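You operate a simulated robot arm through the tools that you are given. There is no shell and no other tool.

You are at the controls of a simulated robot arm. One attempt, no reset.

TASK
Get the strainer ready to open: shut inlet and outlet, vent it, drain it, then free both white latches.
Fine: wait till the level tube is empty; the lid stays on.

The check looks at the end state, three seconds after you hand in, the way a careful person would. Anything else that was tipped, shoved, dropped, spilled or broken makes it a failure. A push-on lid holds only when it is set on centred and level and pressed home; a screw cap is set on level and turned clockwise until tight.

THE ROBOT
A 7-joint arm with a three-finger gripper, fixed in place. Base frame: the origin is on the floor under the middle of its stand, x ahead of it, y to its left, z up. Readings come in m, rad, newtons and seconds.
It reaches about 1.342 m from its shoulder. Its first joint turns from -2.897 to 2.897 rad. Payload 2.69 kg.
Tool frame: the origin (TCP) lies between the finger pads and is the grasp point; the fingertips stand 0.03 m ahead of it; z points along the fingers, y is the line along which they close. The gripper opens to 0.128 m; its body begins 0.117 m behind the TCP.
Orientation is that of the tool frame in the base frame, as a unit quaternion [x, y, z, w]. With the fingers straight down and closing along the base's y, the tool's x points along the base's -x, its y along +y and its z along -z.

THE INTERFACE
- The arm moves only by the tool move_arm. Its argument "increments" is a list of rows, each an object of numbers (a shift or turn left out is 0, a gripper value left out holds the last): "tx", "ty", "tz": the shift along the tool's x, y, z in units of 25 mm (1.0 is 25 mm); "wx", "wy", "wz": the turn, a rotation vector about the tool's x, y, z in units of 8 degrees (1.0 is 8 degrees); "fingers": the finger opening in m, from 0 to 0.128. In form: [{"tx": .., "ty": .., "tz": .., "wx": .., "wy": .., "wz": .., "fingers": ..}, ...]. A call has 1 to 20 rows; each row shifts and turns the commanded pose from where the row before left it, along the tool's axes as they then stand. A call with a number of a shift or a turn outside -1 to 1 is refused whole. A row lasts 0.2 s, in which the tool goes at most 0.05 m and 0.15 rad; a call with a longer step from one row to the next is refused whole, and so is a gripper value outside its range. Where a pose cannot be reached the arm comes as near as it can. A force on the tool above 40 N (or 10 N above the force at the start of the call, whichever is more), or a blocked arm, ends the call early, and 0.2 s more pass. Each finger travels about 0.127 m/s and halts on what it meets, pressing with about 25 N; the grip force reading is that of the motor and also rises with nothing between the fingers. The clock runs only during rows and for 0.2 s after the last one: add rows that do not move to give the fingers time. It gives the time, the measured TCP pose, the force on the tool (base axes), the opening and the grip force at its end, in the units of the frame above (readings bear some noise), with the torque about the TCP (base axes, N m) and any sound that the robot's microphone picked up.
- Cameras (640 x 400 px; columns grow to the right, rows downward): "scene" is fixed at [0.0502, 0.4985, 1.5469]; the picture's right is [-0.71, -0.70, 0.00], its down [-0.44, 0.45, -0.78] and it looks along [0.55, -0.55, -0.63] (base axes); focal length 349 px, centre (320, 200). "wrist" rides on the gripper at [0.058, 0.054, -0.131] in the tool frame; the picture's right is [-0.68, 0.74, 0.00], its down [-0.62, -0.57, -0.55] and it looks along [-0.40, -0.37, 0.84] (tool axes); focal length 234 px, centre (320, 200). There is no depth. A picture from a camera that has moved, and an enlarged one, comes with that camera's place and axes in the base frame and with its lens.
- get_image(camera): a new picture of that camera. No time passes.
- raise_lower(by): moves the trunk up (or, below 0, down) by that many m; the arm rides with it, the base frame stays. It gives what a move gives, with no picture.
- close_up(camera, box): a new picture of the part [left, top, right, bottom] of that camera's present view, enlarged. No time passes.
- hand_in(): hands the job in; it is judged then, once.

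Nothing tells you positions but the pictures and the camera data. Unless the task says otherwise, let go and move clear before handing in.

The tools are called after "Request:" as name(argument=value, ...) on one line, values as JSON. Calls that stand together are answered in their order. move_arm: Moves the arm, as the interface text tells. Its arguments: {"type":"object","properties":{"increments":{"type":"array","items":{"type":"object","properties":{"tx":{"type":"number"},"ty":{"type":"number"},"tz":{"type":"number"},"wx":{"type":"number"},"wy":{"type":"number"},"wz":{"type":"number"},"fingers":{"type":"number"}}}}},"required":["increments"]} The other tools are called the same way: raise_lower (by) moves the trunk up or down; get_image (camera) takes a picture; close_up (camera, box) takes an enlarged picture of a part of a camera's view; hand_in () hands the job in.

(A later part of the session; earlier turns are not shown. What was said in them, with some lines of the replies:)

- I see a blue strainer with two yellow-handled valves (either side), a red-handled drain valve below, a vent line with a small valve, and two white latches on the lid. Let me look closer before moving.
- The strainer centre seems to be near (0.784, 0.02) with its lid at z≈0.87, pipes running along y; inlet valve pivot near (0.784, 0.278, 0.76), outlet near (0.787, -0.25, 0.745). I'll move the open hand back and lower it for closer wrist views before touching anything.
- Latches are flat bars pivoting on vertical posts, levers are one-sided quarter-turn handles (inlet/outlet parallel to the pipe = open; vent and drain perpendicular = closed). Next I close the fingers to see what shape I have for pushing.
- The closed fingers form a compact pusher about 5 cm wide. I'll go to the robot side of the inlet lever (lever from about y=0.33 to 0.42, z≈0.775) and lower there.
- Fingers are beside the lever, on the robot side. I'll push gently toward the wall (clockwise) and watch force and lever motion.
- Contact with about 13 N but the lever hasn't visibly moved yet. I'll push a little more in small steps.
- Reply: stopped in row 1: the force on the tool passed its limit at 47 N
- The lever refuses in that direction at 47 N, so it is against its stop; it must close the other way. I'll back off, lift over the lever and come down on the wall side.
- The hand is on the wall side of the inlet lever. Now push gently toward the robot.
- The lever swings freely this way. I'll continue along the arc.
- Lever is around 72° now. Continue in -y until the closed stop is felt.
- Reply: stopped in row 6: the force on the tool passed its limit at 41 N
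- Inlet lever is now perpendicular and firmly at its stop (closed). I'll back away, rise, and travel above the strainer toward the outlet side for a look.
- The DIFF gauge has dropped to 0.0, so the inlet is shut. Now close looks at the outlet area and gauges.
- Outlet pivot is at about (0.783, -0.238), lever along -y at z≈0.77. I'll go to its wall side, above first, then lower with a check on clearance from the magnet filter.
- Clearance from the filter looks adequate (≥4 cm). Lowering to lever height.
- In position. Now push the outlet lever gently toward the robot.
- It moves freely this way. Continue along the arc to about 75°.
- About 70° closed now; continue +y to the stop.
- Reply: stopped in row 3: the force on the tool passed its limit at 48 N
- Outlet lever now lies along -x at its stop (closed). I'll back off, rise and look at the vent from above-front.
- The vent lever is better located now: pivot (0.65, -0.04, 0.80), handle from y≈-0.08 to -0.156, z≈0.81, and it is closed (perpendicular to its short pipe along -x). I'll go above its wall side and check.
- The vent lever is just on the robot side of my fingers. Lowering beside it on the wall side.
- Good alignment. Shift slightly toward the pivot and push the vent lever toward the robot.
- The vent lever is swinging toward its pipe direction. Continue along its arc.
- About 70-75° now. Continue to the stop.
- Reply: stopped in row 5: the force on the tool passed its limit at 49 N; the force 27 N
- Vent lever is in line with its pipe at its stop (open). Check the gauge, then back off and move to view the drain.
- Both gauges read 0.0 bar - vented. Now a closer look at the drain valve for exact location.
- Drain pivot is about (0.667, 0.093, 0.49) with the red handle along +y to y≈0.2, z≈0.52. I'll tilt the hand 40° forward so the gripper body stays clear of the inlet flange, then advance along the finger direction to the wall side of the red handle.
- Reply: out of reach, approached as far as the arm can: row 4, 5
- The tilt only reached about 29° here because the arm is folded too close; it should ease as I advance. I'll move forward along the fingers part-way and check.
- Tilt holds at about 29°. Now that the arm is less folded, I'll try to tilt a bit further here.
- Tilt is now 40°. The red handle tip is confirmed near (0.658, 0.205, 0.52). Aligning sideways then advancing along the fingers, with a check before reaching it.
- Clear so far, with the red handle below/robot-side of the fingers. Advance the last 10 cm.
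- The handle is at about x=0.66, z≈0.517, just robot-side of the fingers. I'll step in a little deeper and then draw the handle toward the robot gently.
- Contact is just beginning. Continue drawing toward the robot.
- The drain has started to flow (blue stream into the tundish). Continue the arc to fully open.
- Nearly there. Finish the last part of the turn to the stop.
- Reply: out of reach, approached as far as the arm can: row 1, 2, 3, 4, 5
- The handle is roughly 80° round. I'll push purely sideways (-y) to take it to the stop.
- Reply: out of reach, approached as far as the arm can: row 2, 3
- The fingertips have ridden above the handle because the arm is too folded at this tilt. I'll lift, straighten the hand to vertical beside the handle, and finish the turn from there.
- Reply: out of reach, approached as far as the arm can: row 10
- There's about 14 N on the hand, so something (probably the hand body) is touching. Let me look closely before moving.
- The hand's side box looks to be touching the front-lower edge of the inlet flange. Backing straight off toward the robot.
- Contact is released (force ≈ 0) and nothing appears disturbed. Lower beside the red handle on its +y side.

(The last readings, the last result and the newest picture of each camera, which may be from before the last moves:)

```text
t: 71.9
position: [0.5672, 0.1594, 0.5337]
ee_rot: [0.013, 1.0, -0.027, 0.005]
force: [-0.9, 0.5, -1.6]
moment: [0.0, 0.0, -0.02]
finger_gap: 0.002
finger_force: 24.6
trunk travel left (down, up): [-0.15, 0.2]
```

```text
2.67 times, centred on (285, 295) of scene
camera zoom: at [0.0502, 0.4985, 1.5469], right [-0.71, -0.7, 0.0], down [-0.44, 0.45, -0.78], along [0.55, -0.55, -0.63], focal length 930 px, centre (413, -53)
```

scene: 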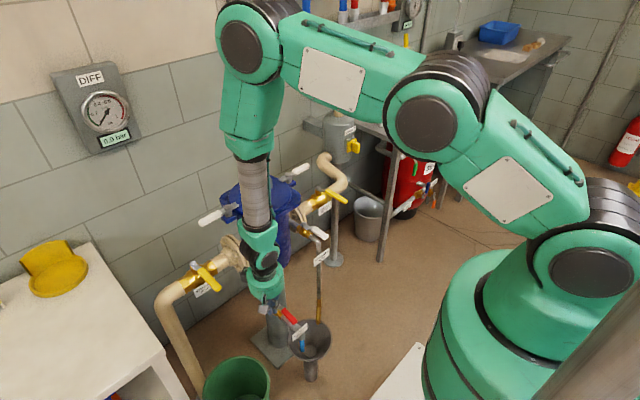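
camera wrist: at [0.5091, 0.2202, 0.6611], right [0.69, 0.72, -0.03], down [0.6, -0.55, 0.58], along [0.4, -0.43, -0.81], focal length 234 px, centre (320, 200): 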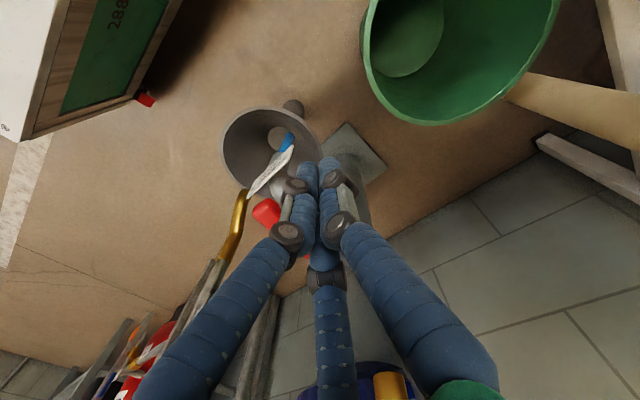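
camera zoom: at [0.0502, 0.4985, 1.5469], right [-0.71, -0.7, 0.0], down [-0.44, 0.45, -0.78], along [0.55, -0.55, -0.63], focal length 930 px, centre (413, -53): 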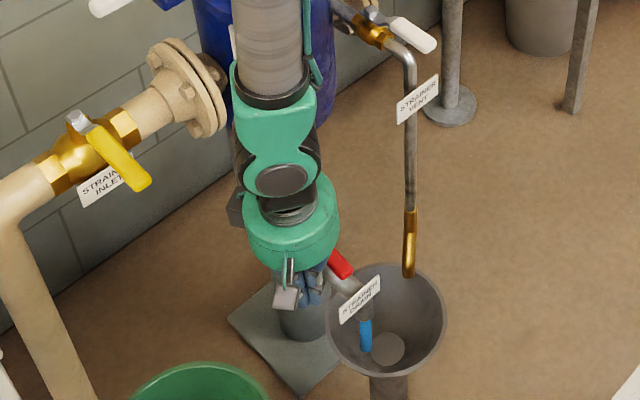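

Water is running into the tundish cleanly. Now push -y gently against the handle until it reaches its stop.

Request:
move_arm(increments=[{"ty": -0.3}, {"ty": -0.3}, {"ty": -0.25}, {"ty": -0.25}, {"ty": -0.25}, {"ty": -0.25}, {"ty": -0.25}, {}])

Request:
get_image(camera="wrist")

Request:
close_up(camera="scene", box=[220, 220, 350, 370])

```text
t: 73.3
position: [0.5637, 0.1231, 0.5356]
ee_rot: [0.01, 1.0, -0.025, 0.007]
force: [-6.9, 21.2, -0.6]
moment: [0.52, 0.06, 0.04]
finger_gap: 0.002
finger_force: 25.2
trunk travel left (down, up): [-0.15, 0.2]
stopped in row 7: the force on the tool passed its limit at 51 N (the readings are from after the stop); the commanded pose is now the measured one
```

```text
taken
camera wrist: at [0.5068, 0.1843, 0.6631], right [0.69, 0.72, -0.03], down [0.6, -0.55, 0.58], along [0.41, -0.42, -0.81], focal length 234 px, centre (320, 200)
```

wrist: 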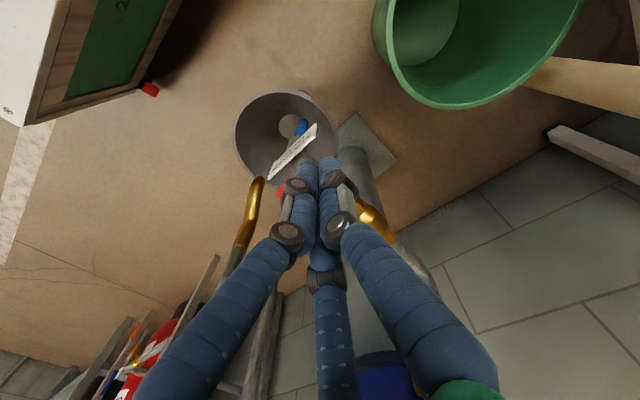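

```text
2.67 times, centred on (285, 295) of scene
camera zoom: at [0.0502, 0.4985, 1.5469], right [-0.71, -0.7, 0.0], down [-0.44, 0.45, -0.78], along [0.55, -0.55, -0.63], focal length 930 px, centre (413, -53)
```

zoom: 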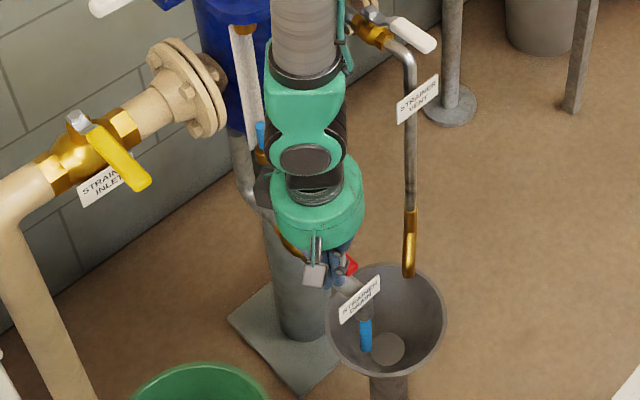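

The handle met its stop; level tube is already dropping. Back off sideways, rise and clear away, then inspect.

Request:
move_arm(increments=[{"ty": 0.6}, {"ty": 0.6}, {"tz": -0.8}, {"tz": -0.8}, {"tz": -0.8}, {"tz": -0.8}, {"tz": -0.8}, {"tz": -0.8}, {"tz": -0.8}, {"tz": -0.8}, {"tx": 0.5, "tz": -0.8}, {"tx": 0.5, "tz": -0.8}, {"tx": 0.5, "tz": -0.8}, {"tx": 0.5, "tz": -0.8}, {"tz": -0.8}, {"tz": -0.8}, {"tz": -0.8}, {"tz": -0.8}])

Request:
get_image(camera="wrist")

Request:
get_image(camera="scene")

Request:
close_up(camera="scene", box=[220, 180, 370, 370])

```text
t: 77.1
position: [0.5121, 0.1697, 0.8527]
ee_rot: [0.011, 1.0, -0.026, 0.006]
force: [-0.1, 0.4, -1.0]
moment: [0.03, 0.0, 0.0]
finger_gap: 0.002
finger_force: 24.8
trunk travel left (down, up): [-0.15, 0.2]
```

```text
taken
camera wrist: at [0.4541, 0.2304, 0.981], right [0.69, 0.72, -0.03], down [0.6, -0.55, 0.58], along [0.4, -0.42, -0.81], focal length 234 px, centre (320, 200)
```

wrist: 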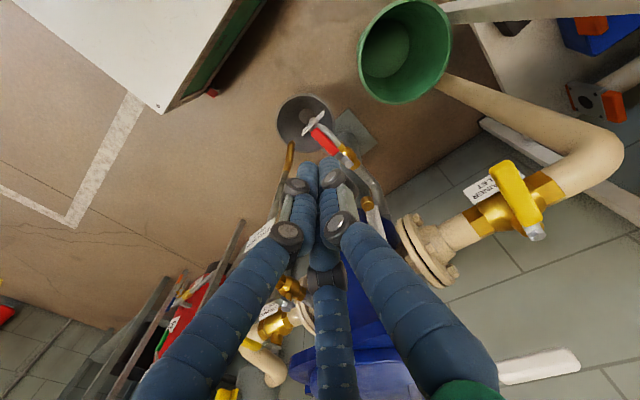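

```text
taken
```

scene: 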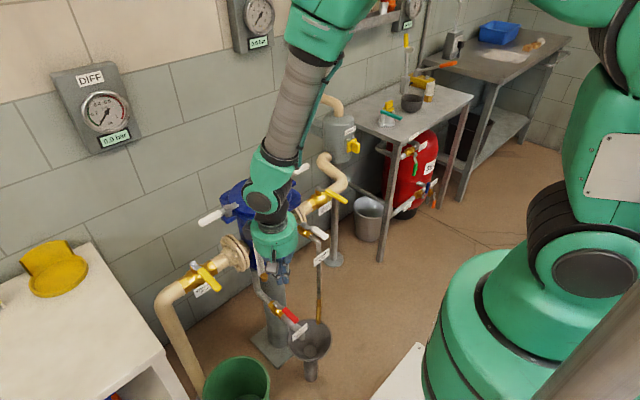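

```text
2.11 times, centred on (295, 275) of scene
camera zoom: at [0.0502, 0.4985, 1.5469], right [-0.71, -0.7, 0.0], down [-0.44, 0.45, -0.78], along [0.55, -0.55, -0.63], focal length 734 px, centre (373, 42)
```

zoom: 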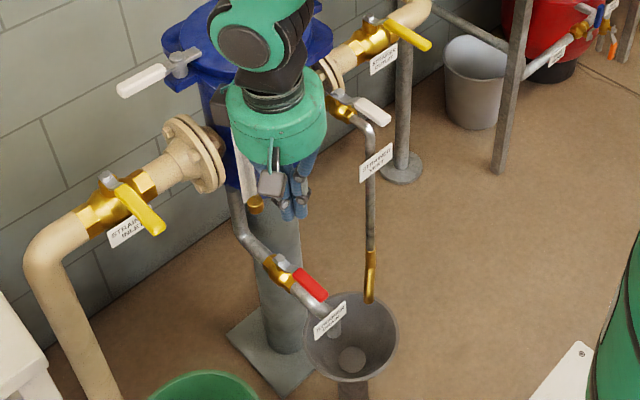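

The red handle is now in line with the drain pipe and the stream has stopped. I'll rise and move aside to check the level tube and all levers.

Request:
move_arm(increments=[{"tz": -1, "wx": -0.37}, {"tz": -1}, {"tz": -1}, {"tz": -1}, {"tz": -1}, {"tz": -1}, {"tz": -1}, {"tz": -1}, {"ty": 1}, {"ty": 1}, {"ty": 1}, {"ty": 1}, {"ty": 1}, {"ty": 1}, {"ty": 1}, {"ty": 1}, {}])

Request:
get_image(camera="scene")

Request:
close_up(camera="scene", box=[220, 180, 370, 370])

Request:
get_image(camera="wrist")

```text
t: 80.7
position: [0.5146, 0.3713, 1.0522]
ee_rot: [0.01, 1.0, 0.0, 0.005]
force: [0.7, 0.5, 0.3]
moment: [-0.07, -0.01, 0.03]
finger_gap: 0.002
finger_force: 25.4
trunk travel left (down, up): [-0.15, 0.2]
```

```text
taken
```

scene: 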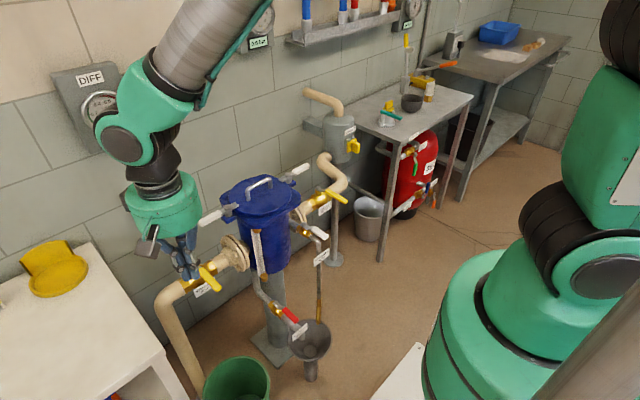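

```text
2.11 times, centred on (295, 275) of scene
camera zoom: at [0.0502, 0.4985, 1.5469], right [-0.71, -0.7, 0.0], down [-0.44, 0.45, -0.78], along [0.55, -0.55, -0.63], focal length 734 px, centre (373, 42)
```

zoom: 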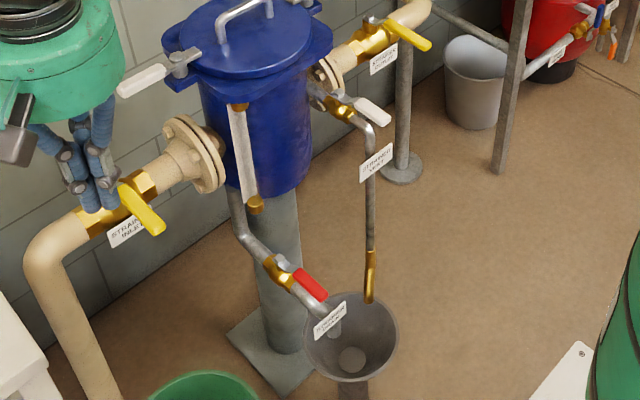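

```text
taken
camera wrist: at [0.4567, 0.4261, 1.1821], right [0.69, 0.72, 0.01], down [0.6, -0.58, 0.56], along [0.41, -0.38, -0.83], focal length 234 px, centre (320, 200)
```

wrist: 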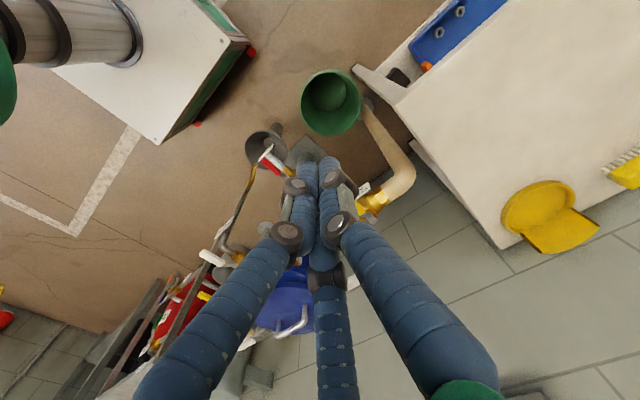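

The level tube shows no blue now. Let me zoom to confirm, plus check latches and gauges.

Request:
close_up(camera="scene", box=[235, 215, 285, 285])

Request:
close_up(camera="scene", box=[190, 150, 320, 230])

```text
5.71 times, centred on (260, 250) of scene
camera zoom: at [0.0502, 0.4985, 1.5469], right [-0.71, -0.7, 0.0], down [-0.44, 0.45, -0.78], along [0.55, -0.55, -0.63], focal length 1993 px, centre (663, -86)
```

zoom: 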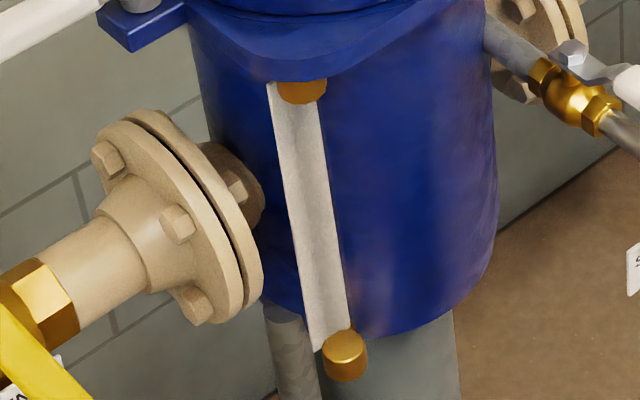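

```text
4.92 times, centred on (255, 190) of scene
camera zoom: at [0.0502, 0.4985, 1.5469], right [-0.71, -0.7, 0.0], down [-0.44, 0.45, -0.78], along [0.55, -0.55, -0.63], focal length 1717 px, centre (640, 249)
```

zoom: 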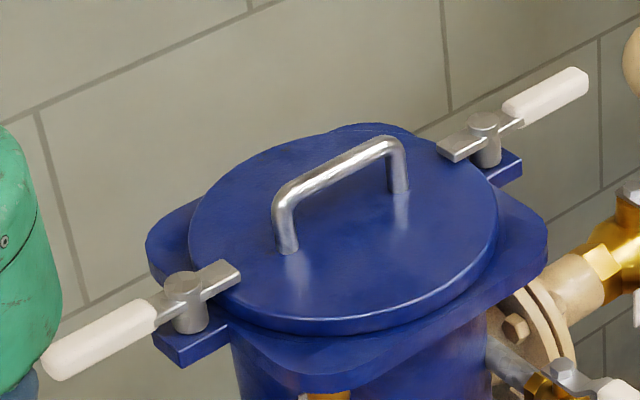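

Tube is empty and pressure is zero, so the latches can be freed. I'll start with the +y latch (post near (0.784, 0.137), handle tip y≈0.22, z≈0.885): go to its wall side.

Request:
move_arm(increments=[{"tx": -1, "ty": -0.49}, {"tx": -1, "ty": -0.49}, {"tx": -1, "ty": -0.49}, {"tx": -1, "ty": -0.49}, {"tx": -1, "ty": -0.49}, {"tx": -1, "ty": -0.49}, {"tx": -1, "ty": -0.49}, {"tx": -1, "ty": -0.49}, {"tx": -1, "ty": -0.49}, {"tx": -1, "ty": -0.49}, {"tx": -1, "ty": -0.49}, {"tx": -1, "ty": -0.49}, {"tx": -1, "ty": -0.49}, {"tx": -1, "ty": -0.49}, {"tz": 0.8}, {"tz": 0.8}])

Request:
get_image(camera="wrist")

Request:
close_up(camera="scene", box=[170, 110, 330, 250])

```text
t: 84.1
position: [0.8616, 0.193, 1.0171]
ee_rot: [0.01, 1.0, 0.0, 0.006]
force: [-1.0, 0.3, 0.5]
moment: [0.02, 0.01, -0.01]
finger_gap: 0.0023
finger_force: 25.0
trunk travel left (down, up): [-0.15, 0.2]
```

```text
taken
camera wrist: at [0.8037, 0.2475, 1.1476], right [0.69, 0.72, 0.01], down [0.6, -0.58, 0.56], along [0.41, -0.38, -0.83], focal length 234 px, centre (320, 200)
```

wrist: 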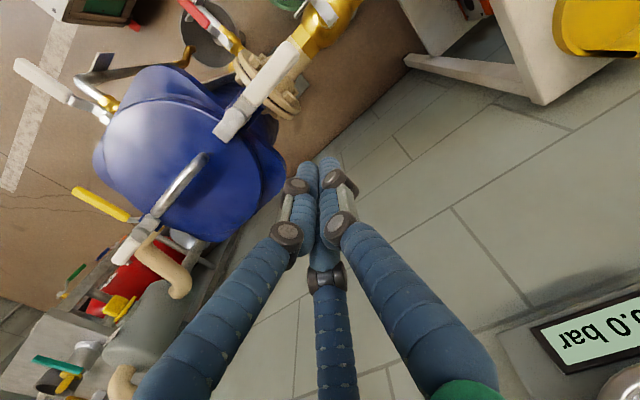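

```text
2.86 times, centred on (250, 180) of scene
camera zoom: at [0.0502, 0.4985, 1.5469], right [-0.71, -0.7, 0.0], down [-0.44, 0.45, -0.78], along [0.55, -0.55, -0.63], focal length 996 px, centre (520, 257)
```

zoom: 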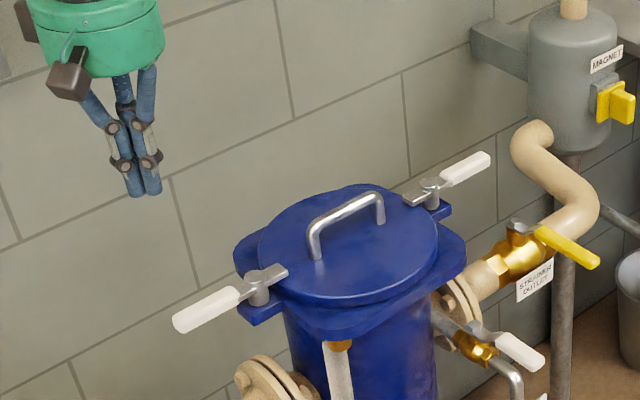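

Clear of everything here. Lower to latch height and push gently toward the robot.

Request:
move_arm(increments=[{"ty": 0.25, "tz": 0.95}, {"tz": 0.95}, {"tz": 0.95}, {"tz": 0.95}, {"tz": 0.95}, {"tx": 0.5}, {"tx": 0.4}, {"tx": 0.3}, {"tx": 0.3}, {"tx": 0.3}, {"tx": 0.3}, {}])

Request:
get_image(camera="wrist")

Request:
close_up(camera="scene", box=[170, 110, 330, 250])

```text
t: 86.7
position: [0.8087, 0.1992, 0.8967]
ee_rot: [0.011, 1.0, 0.0, 0.006]
force: [-0.5, 0.2, 0.2]
moment: [0.04, -0.02, 0.02]
finger_gap: 0.0023
finger_force: 25.3
trunk travel left (down, up): [-0.15, 0.2]
```

```text
taken
camera wrist: at [0.7514, 0.2542, 1.0272], right [0.69, 0.72, 0.01], down [0.6, -0.58, 0.56], along [0.41, -0.38, -0.83], focal length 234 px, centre (320, 200)
```

wrist: 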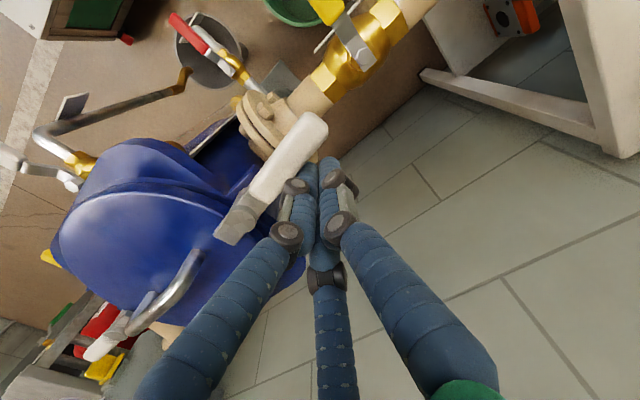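

```text
2.86 times, centred on (250, 180) of scene
camera zoom: at [0.0502, 0.4985, 1.5469], right [-0.71, -0.7, 0.0], down [-0.44, 0.45, -0.78], along [0.55, -0.55, -0.63], focal length 996 px, centre (520, 257)
```

zoom: 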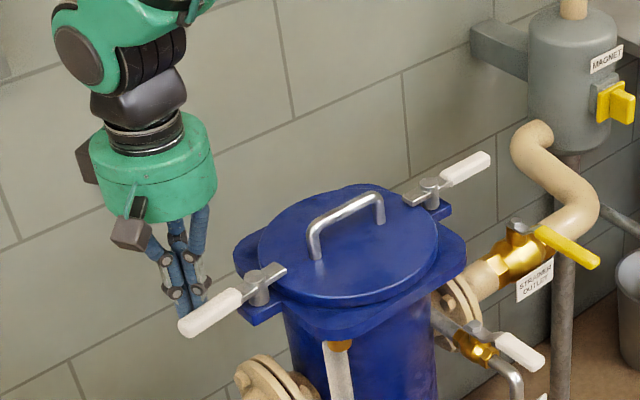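

The latch handle is turning without resistance. Continue its arc.

Request:
move_arm(increments=[{"tx": 0.297, "ty": 0.07}, {"tx": 0.297, "ty": 0.07}, {"tx": 0.297, "ty": 0.07}, {"tx": 0.297, "ty": 0.07}, {"tx": 0.35, "ty": -0.08}, {"tx": 0.35, "ty": -0.08}, {"tx": 0.33, "ty": -0.16}, {"tx": 0.33, "ty": -0.16}, {}])

Request:
get_image(camera="wrist")

Request:
close_up(camera="scene", box=[170, 110, 330, 250])

```text
t: 88.7
position: [0.7455, 0.1967, 0.8973]
ee_rot: [0.01, 1.0, 0.0, 0.006]
force: [0.2, -0.4, 0.1]
moment: [0.02, -0.02, -0.01]
finger_gap: 0.0021
finger_force: 25.2
trunk travel left (down, up): [-0.15, 0.2]
```

```text
taken
camera wrist: at [0.6876, 0.2503, 1.0273], right [0.69, 0.72, 0.01], down [0.6, -0.58, 0.56], along [0.41, -0.38, -0.83], focal length 234 px, centre (320, 200)
```

wrist: 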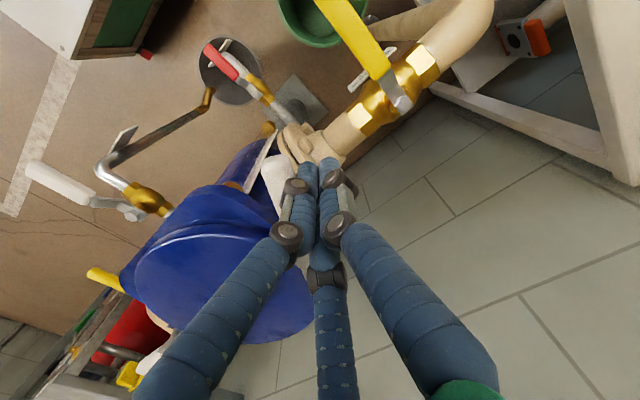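

```text
2.86 times, centred on (250, 180) of scene
camera zoom: at [0.0502, 0.4985, 1.5469], right [-0.71, -0.7, 0.0], down [-0.44, 0.45, -0.78], along [0.55, -0.55, -0.63], focal length 996 px, centre (520, 257)
```

zoom: 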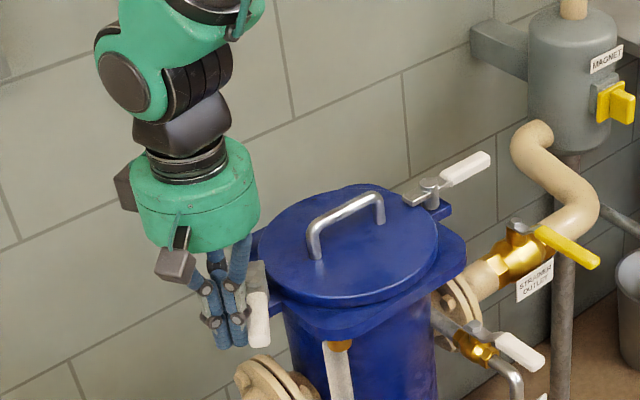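

About 60° turned. Continue to 90° or its stop.

Request:
move_arm(increments=[{"tx": 0.27, "ty": -0.3}, {"tx": 0.27, "ty": -0.3}, {"tx": 0.2, "ty": -0.3}, {"tx": 0.2, "ty": -0.3}, {"ty": -0.15}, {"ty": -0.15}, {"ty": -0.15}, {}])

Request:
get_image(camera="wrist")

Request:
close_up(camera="scene", box=[170, 110, 330, 250])

```text
t: 90.4
position: [0.7214, 0.1617, 0.8983]
ee_rot: [0.009, 1.0, 0.001, 0.006]
force: [-0.7, 15.2, -1.3]
moment: [0.12, 0.07, 0.12]
finger_gap: 0.0022
finger_force: 24.6
trunk travel left (down, up): [-0.15, 0.2]
stopped in row 8: the force on the tool passed its limit at 42 N (the readings are from after the stop); the commanded pose is now the measured one
```

```text
taken
camera wrist: at [0.663, 0.2143, 1.0274], right [0.69, 0.72, 0.01], down [0.6, -0.58, 0.56], along [0.41, -0.38, -0.83], focal length 234 px, centre (320, 200)
```

wrist: 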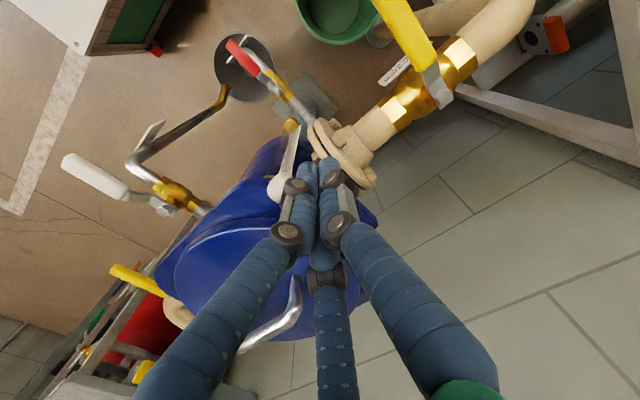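

```text
2.86 times, centred on (250, 180) of scene
camera zoom: at [0.0502, 0.4985, 1.5469], right [-0.71, -0.7, 0.0], down [-0.44, 0.45, -0.78], along [0.55, -0.55, -0.63], focal length 996 px, centre (520, 257)
```

zoom: 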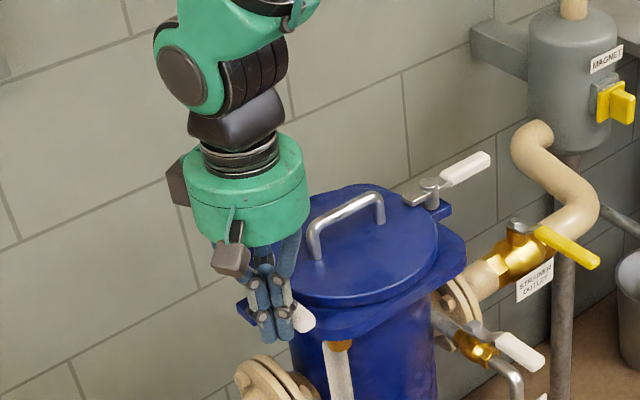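

First latch reached its stop at ~90°. Back off, rise, verify, and cross over to the other latch's wall side.

Request:
move_arm(increments=[{"ty": 0.6}, {"ty": 0.6}, {"tz": -0.9}, {"tz": -0.9}, {"tz": -0.9}, {"tz": -0.9}, {"tz": -0.9}, {"tz": -0.9}, {"tz": -0.9}])

Request:
close_up(camera="scene", box=[190, 150, 320, 230])

Request:
get_image(camera="wrist")

```text
t: 92.4
position: [0.7194, 0.1884, 1.0565]
ee_rot: [0.009, 1.0, 0.001, 0.005]
force: [2.0, 0.3, -0.1]
moment: [0.0, 0.03, -0.02]
finger_gap: 0.0023
finger_force: 24.6
trunk travel left (down, up): [-0.15, 0.2]
```

```text
4.92 times, centred on (255, 190) of scene
camera zoom: at [0.0502, 0.4985, 1.5469], right [-0.71, -0.7, 0.0], down [-0.44, 0.45, -0.78], along [0.55, -0.55, -0.63], focal length 1717 px, centre (640, 249)
```

zoom: 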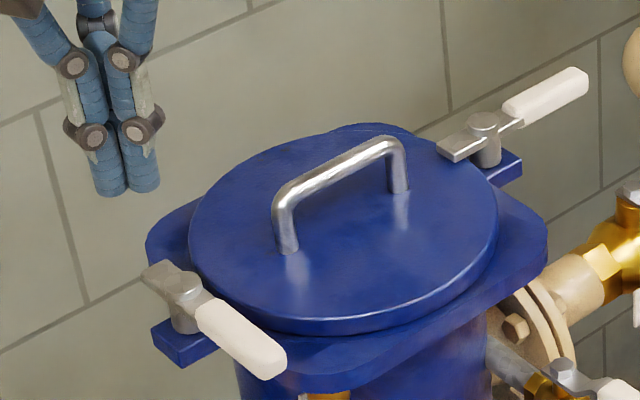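

```text
taken
camera wrist: at [0.6618, 0.2428, 1.1864], right [0.69, 0.72, 0.01], down [0.6, -0.58, 0.56], along [0.41, -0.38, -0.83], focal length 234 px, centre (320, 200)
```

wrist: 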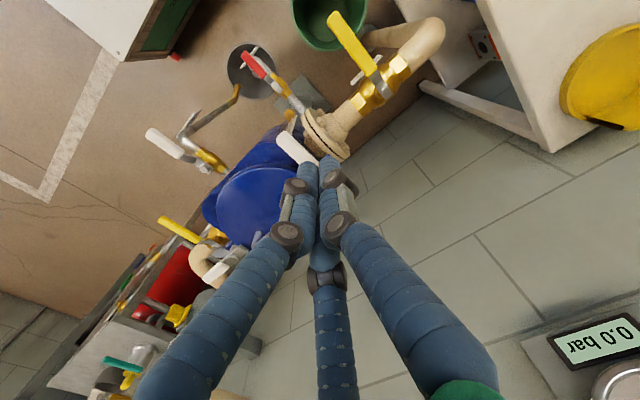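

The first latch nose is clear of the lid. Crossing over to the second latch.

Request:
move_arm(increments=[{"tx": -0.38, "ty": -0.94}, {"tx": -0.38, "ty": -0.94}, {"tx": -0.38, "ty": -0.94}, {"tx": -0.38, "ty": -0.94}, {"tx": -0.38, "ty": -0.94}, {"tx": -0.38, "ty": -0.94}, {"tx": -0.38, "ty": -0.94}, {"tx": -0.38, "ty": -0.94}, {"tx": -0.38, "ty": -0.94}, {"tx": -0.38, "ty": -0.94}, {"tx": -0.38, "ty": -0.94}, {"tx": -0.38, "ty": -0.94}, {"tx": -0.38, "ty": -0.94}, {"tx": -0.38, "ty": -0.94}, {"tx": -0.38, "ty": -0.94}, {"tz": 0.8}, {"tz": 0.8}, {}])

Request:
get_image(camera="wrist")

Request:
close_up(camera="scene", box=[220, 80, 380, 220])

```text
t: 96.2
position: [0.8573, -0.1656, 1.0154]
ee_rot: [0.01, 1.0, 0.001, 0.007]
force: [0.1, -1.4, -0.3]
moment: [0.0, 0.02, 0.01]
finger_gap: 0.0025
finger_force: 24.4
trunk travel left (down, up): [-0.15, 0.2]
```

```text
taken
camera wrist: at [0.7982, -0.1117, 1.1456], right [0.69, 0.72, 0.01], down [0.6, -0.58, 0.56], along [0.41, -0.38, -0.83], focal length 234 px, centre (320, 200)
```

wrist: 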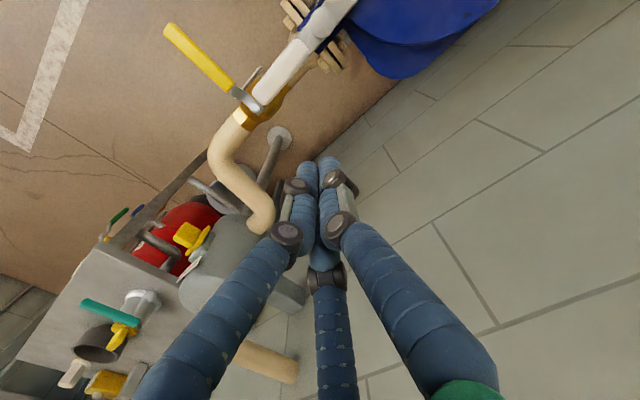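

```text
2.86 times, centred on (300, 150) of scene
camera zoom: at [0.0502, 0.4985, 1.5469], right [-0.71, -0.7, 0.0], down [-0.44, 0.45, -0.78], along [0.55, -0.55, -0.63], focal length 996 px, centre (377, 343)
```

zoom: 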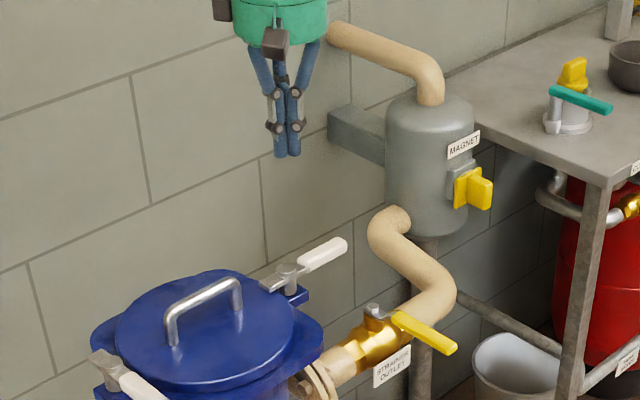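

Aligned with the second latch handle (tip at y≈-0.19). Lower and push toward the robot.

Request:
move_arm(increments=[{"tz": 0.95}, {"tz": 0.95}, {"tz": 0.95}, {"tz": 0.95}, {"tz": 0.95}, {"tx": 0.4}, {"tx": 0.4}, {"tx": 0.3}, {"tx": 0.3}, {"tx": 0.3}, {"tx": 0.3}, {}])

Request:
get_image(camera="wrist")

Request:
close_up(camera="scene", box=[220, 100, 380, 240])

```text
t: 98.8
position: [0.8073, -0.166, 0.8974]
ee_rot: [0.009, 1.0, 0.001, 0.006]
force: [-0.2, -0.5, -0.1]
moment: [-0.04, -0.02, 0.03]
finger_gap: 0.0021
finger_force: 25.2
trunk travel left (down, up): [-0.15, 0.2]
```

```text
taken
camera wrist: at [0.7493, -0.1125, 1.0271], right [0.69, 0.72, 0.01], down [0.6, -0.58, 0.56], along [0.41, -0.38, -0.83], focal length 234 px, centre (320, 200)
```

wrist: 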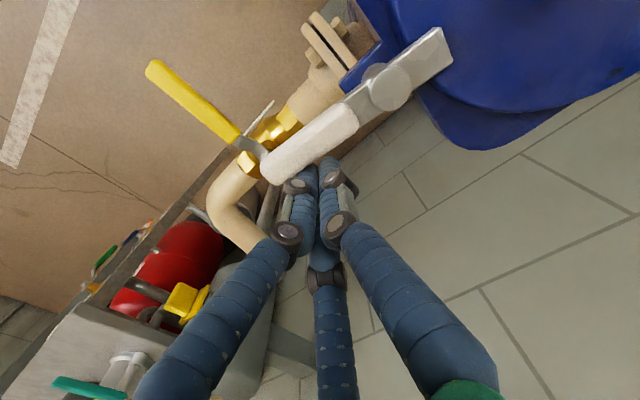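

```text
2.86 times, centred on (300, 170) of scene
camera zoom: at [0.0502, 0.4985, 1.5469], right [-0.71, -0.7, 0.0], down [-0.44, 0.45, -0.78], along [0.55, -0.55, -0.63], focal length 996 px, centre (377, 286)
```

zoom: 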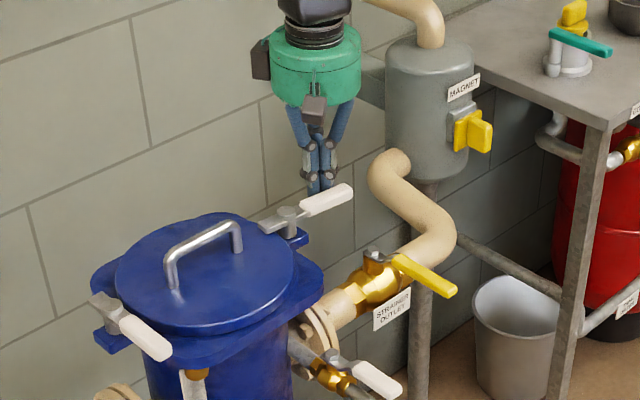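

Turning freely. Continue the arc on this side.

Request:
move_arm(increments=[{"tx": 0.285, "ty": -0.05}, {"tx": 0.285, "ty": -0.05}, {"tx": 0.285, "ty": -0.05}, {"tx": 0.285, "ty": -0.05}, {"tx": 0.35, "ty": 0.08}, {"tx": 0.35, "ty": 0.08}, {"tx": 0.33, "ty": 0.16}, {"tx": 0.33, "ty": 0.16}, {}])

Request:
get_image(camera="wrist")

Request:
close_up(camera="scene", box=[220, 100, 380, 240])

```text
t: 100.8
position: [0.7468, -0.1581, 0.8963]
ee_rot: [0.01, 1.0, 0.001, 0.006]
force: [-0.4, -0.1, -0.2]
moment: [-0.02, -0.03, 0.02]
finger_gap: 0.0024
finger_force: 25.2
trunk travel left (down, up): [-0.15, 0.2]
```

```text
taken
camera wrist: at [0.6875, -0.1039, 1.0265], right [0.69, 0.72, 0.01], down [0.6, -0.58, 0.56], along [0.41, -0.38, -0.83], focal length 234 px, centre (320, 200)
```

wrist: 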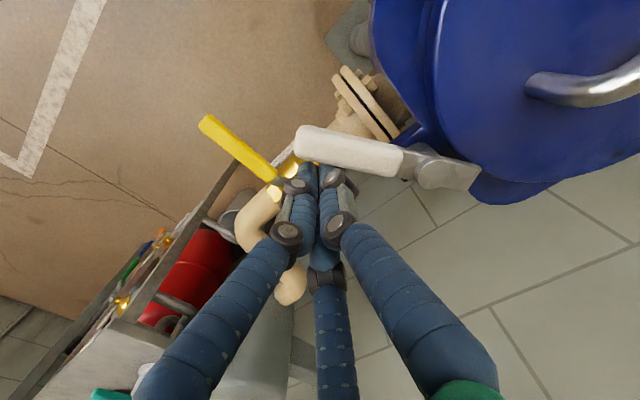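

```text
2.86 times, centred on (300, 170) of scene
camera zoom: at [0.0502, 0.4985, 1.5469], right [-0.71, -0.7, 0.0], down [-0.44, 0.45, -0.78], along [0.55, -0.55, -0.63], focal length 996 px, centre (377, 286)
```

zoom: 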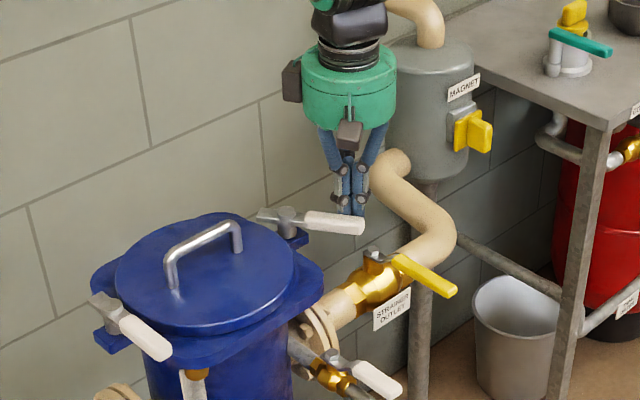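

Now finish to ~90°.

Request:
move_arm(increments=[{"tx": 0.27, "ty": 0.24}, {"tx": 0.27, "ty": 0.24}, {"tx": 0.2, "ty": 0.3}, {"tx": 0.2, "ty": 0.3}, {"ty": 0.15}, {"ty": 0.15}, {"ty": 0.15}, {"ty": 0.15}, {}])

Request:
get_image(camera="wrist")

Request:
close_up(camera="scene", box=[220, 100, 380, 240])

```text
t: 102.3
position: [0.7237, -0.1249, 0.8961]
ee_rot: [0.011, 1.0, 0.0, 0.007]
force: [1.2, -20.1, -2.7]
moment: [-0.08, 0.02, -0.06]
finger_gap: 0.0021
finger_force: 24.9
trunk travel left (down, up): [-0.15, 0.2]
stopped in row 7: the force on the tool passed its limit at 45 N (the readings are from after the stop); the commanded pose is now the measured one
```

```text
taken
camera wrist: at [0.6647, -0.0705, 1.0259], right [0.69, 0.72, 0.01], down [0.6, -0.58, 0.56], along [0.41, -0.38, -0.83], focal length 234 px, centre (320, 200)
```

wrist: 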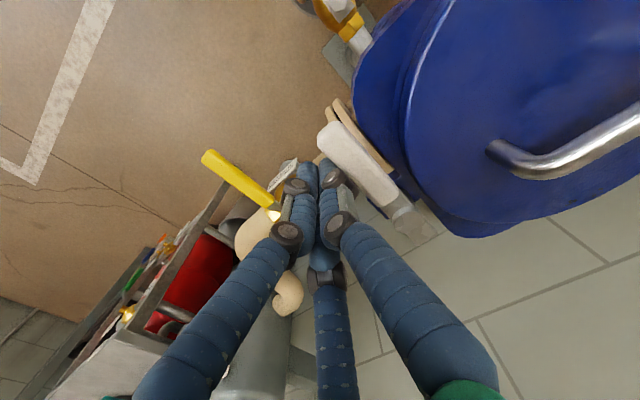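

```text
2.86 times, centred on (300, 170) of scene
camera zoom: at [0.0502, 0.4985, 1.5469], right [-0.71, -0.7, 0.0], down [-0.44, 0.45, -0.78], along [0.55, -0.55, -0.63], focal length 996 px, centre (377, 286)
```

zoom: 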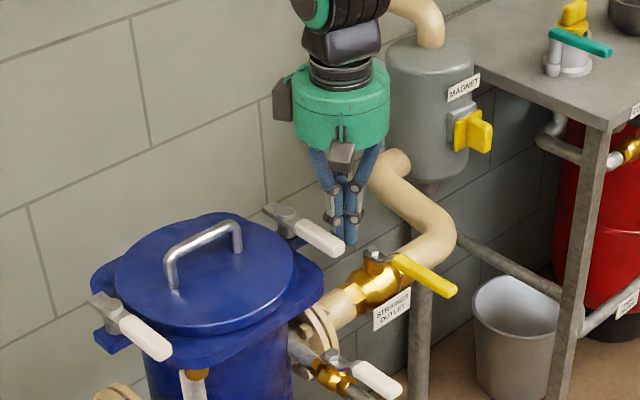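

Both latches are swung round to their stops. Back off, rise and move clear, then do a final inspection.

Request:
move_arm(increments=[{"ty": -0.6}, {"ty": -0.6}, {"tz": -0.9}, {"tz": -0.9}, {"tz": -0.9}, {"tz": -0.9}, {"tz": -0.9}, {"tz": -0.9}, {"tz": -0.9}, {"tz": -0.9}, {"tz": -0.9}, {"tx": 1}, {"tx": 1}, {"tx": 1}, {"tx": 1}, {"tx": 1}, {"tx": 1}, {"tx": 1}, {}])

Request:
get_image(camera="scene")

Request:
close_up(camera="scene", box=[180, 150, 360, 260])

Request:
close_up(camera="scene", box=[220, 220, 350, 390])

Request:
get_image(camera="wrist")

```text
t: 106.3
position: [0.543, -0.1492, 1.0957]
ee_rot: [0.01, 1.0, 0.0, 0.007]
force: [-0.3, 0.8, 0.3]
moment: [0.0, -0.02, 0.03]
finger_gap: 0.0025
finger_force: 24.7
trunk travel left (down, up): [-0.15, 0.2]
```

```text
taken
```

scene: 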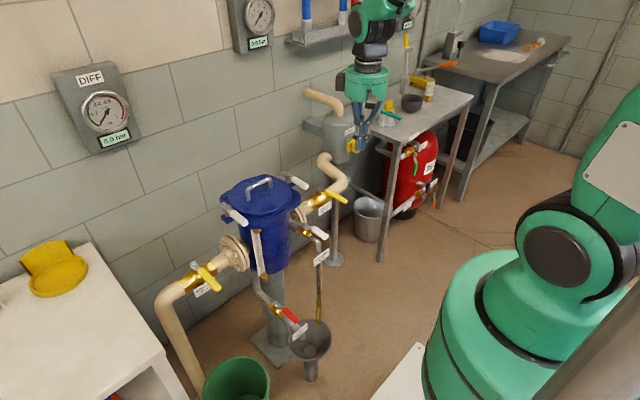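

```text
3.56 times, centred on (270, 205) of scene
camera zoom: at [0.0502, 0.4985, 1.5469], right [-0.71, -0.7, 0.0], down [-0.44, 0.45, -0.78], along [0.55, -0.55, -0.63], focal length 1240 px, centre (498, 182)
```

zoom: 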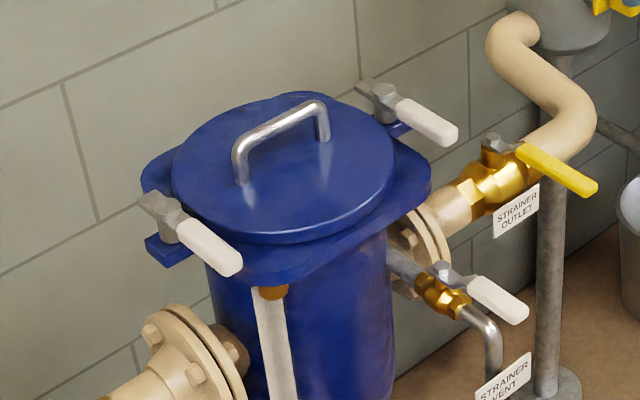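

```text
2.35 times, centred on (285, 305) of scene
camera zoom: at [0.0502, 0.4985, 1.5469], right [-0.71, -0.7, 0.0], down [-0.44, 0.45, -0.78], along [0.55, -0.55, -0.63], focal length 821 px, centre (402, -47)
```

zoom: 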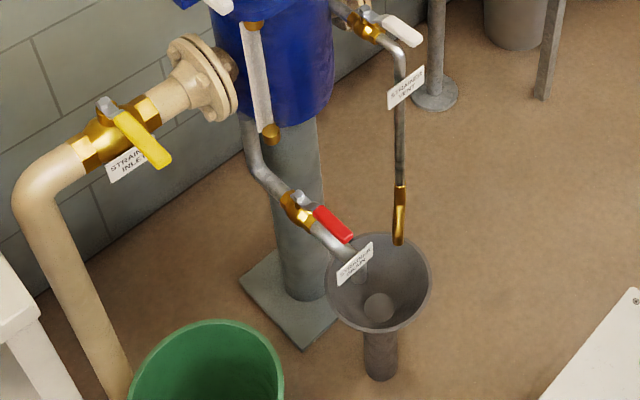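

```text
taken
camera wrist: at [0.4848, -0.0951, 1.2263], right [0.69, 0.72, 0.01], down [0.6, -0.58, 0.56], along [0.41, -0.38, -0.83], focal length 234 px, centre (320, 200)
```

wrist: 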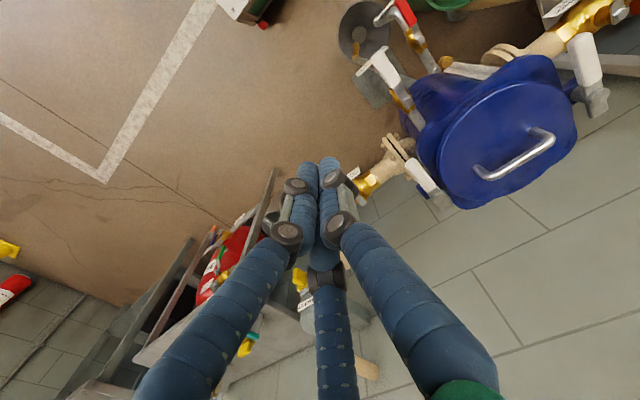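

Final state: inlet and outlet handles across their pipes (shut), vent and drain handles in line with theirs (open). The gauges read zero and the level tube is empty. Both latch noses are clear of the lid, the lid is still on, and the floor is dry. The hand is empty and clear of everything, so I'm handing in.

Request:
hand_in()

```text
The job is handed in.
```

The strainer is ready to open, and I have handed the job in. I don't have the judge's result.

- **Isolation:** the inlet and outlet levers are both across their pipes, at their stops.
- **Vent and drain:** both valves are open, with levers in line with their pipes. The pressure gauge read 0.0 bar after venting.
- **Level tube:** it was empty before I touched the latches, and the drain ran into the funnel with no visible spill.
- **Latches:** both white latches are swung about 90° to their stops, with the noses clear of the lid. The lid stays on.

While I was opening the drain, the hand briefly pressed against the strainer, probably the inlet flange, at about 14 N. I backed off straight away. In the final pictures nothing was out of place, and the inlet lever was still fully shut.
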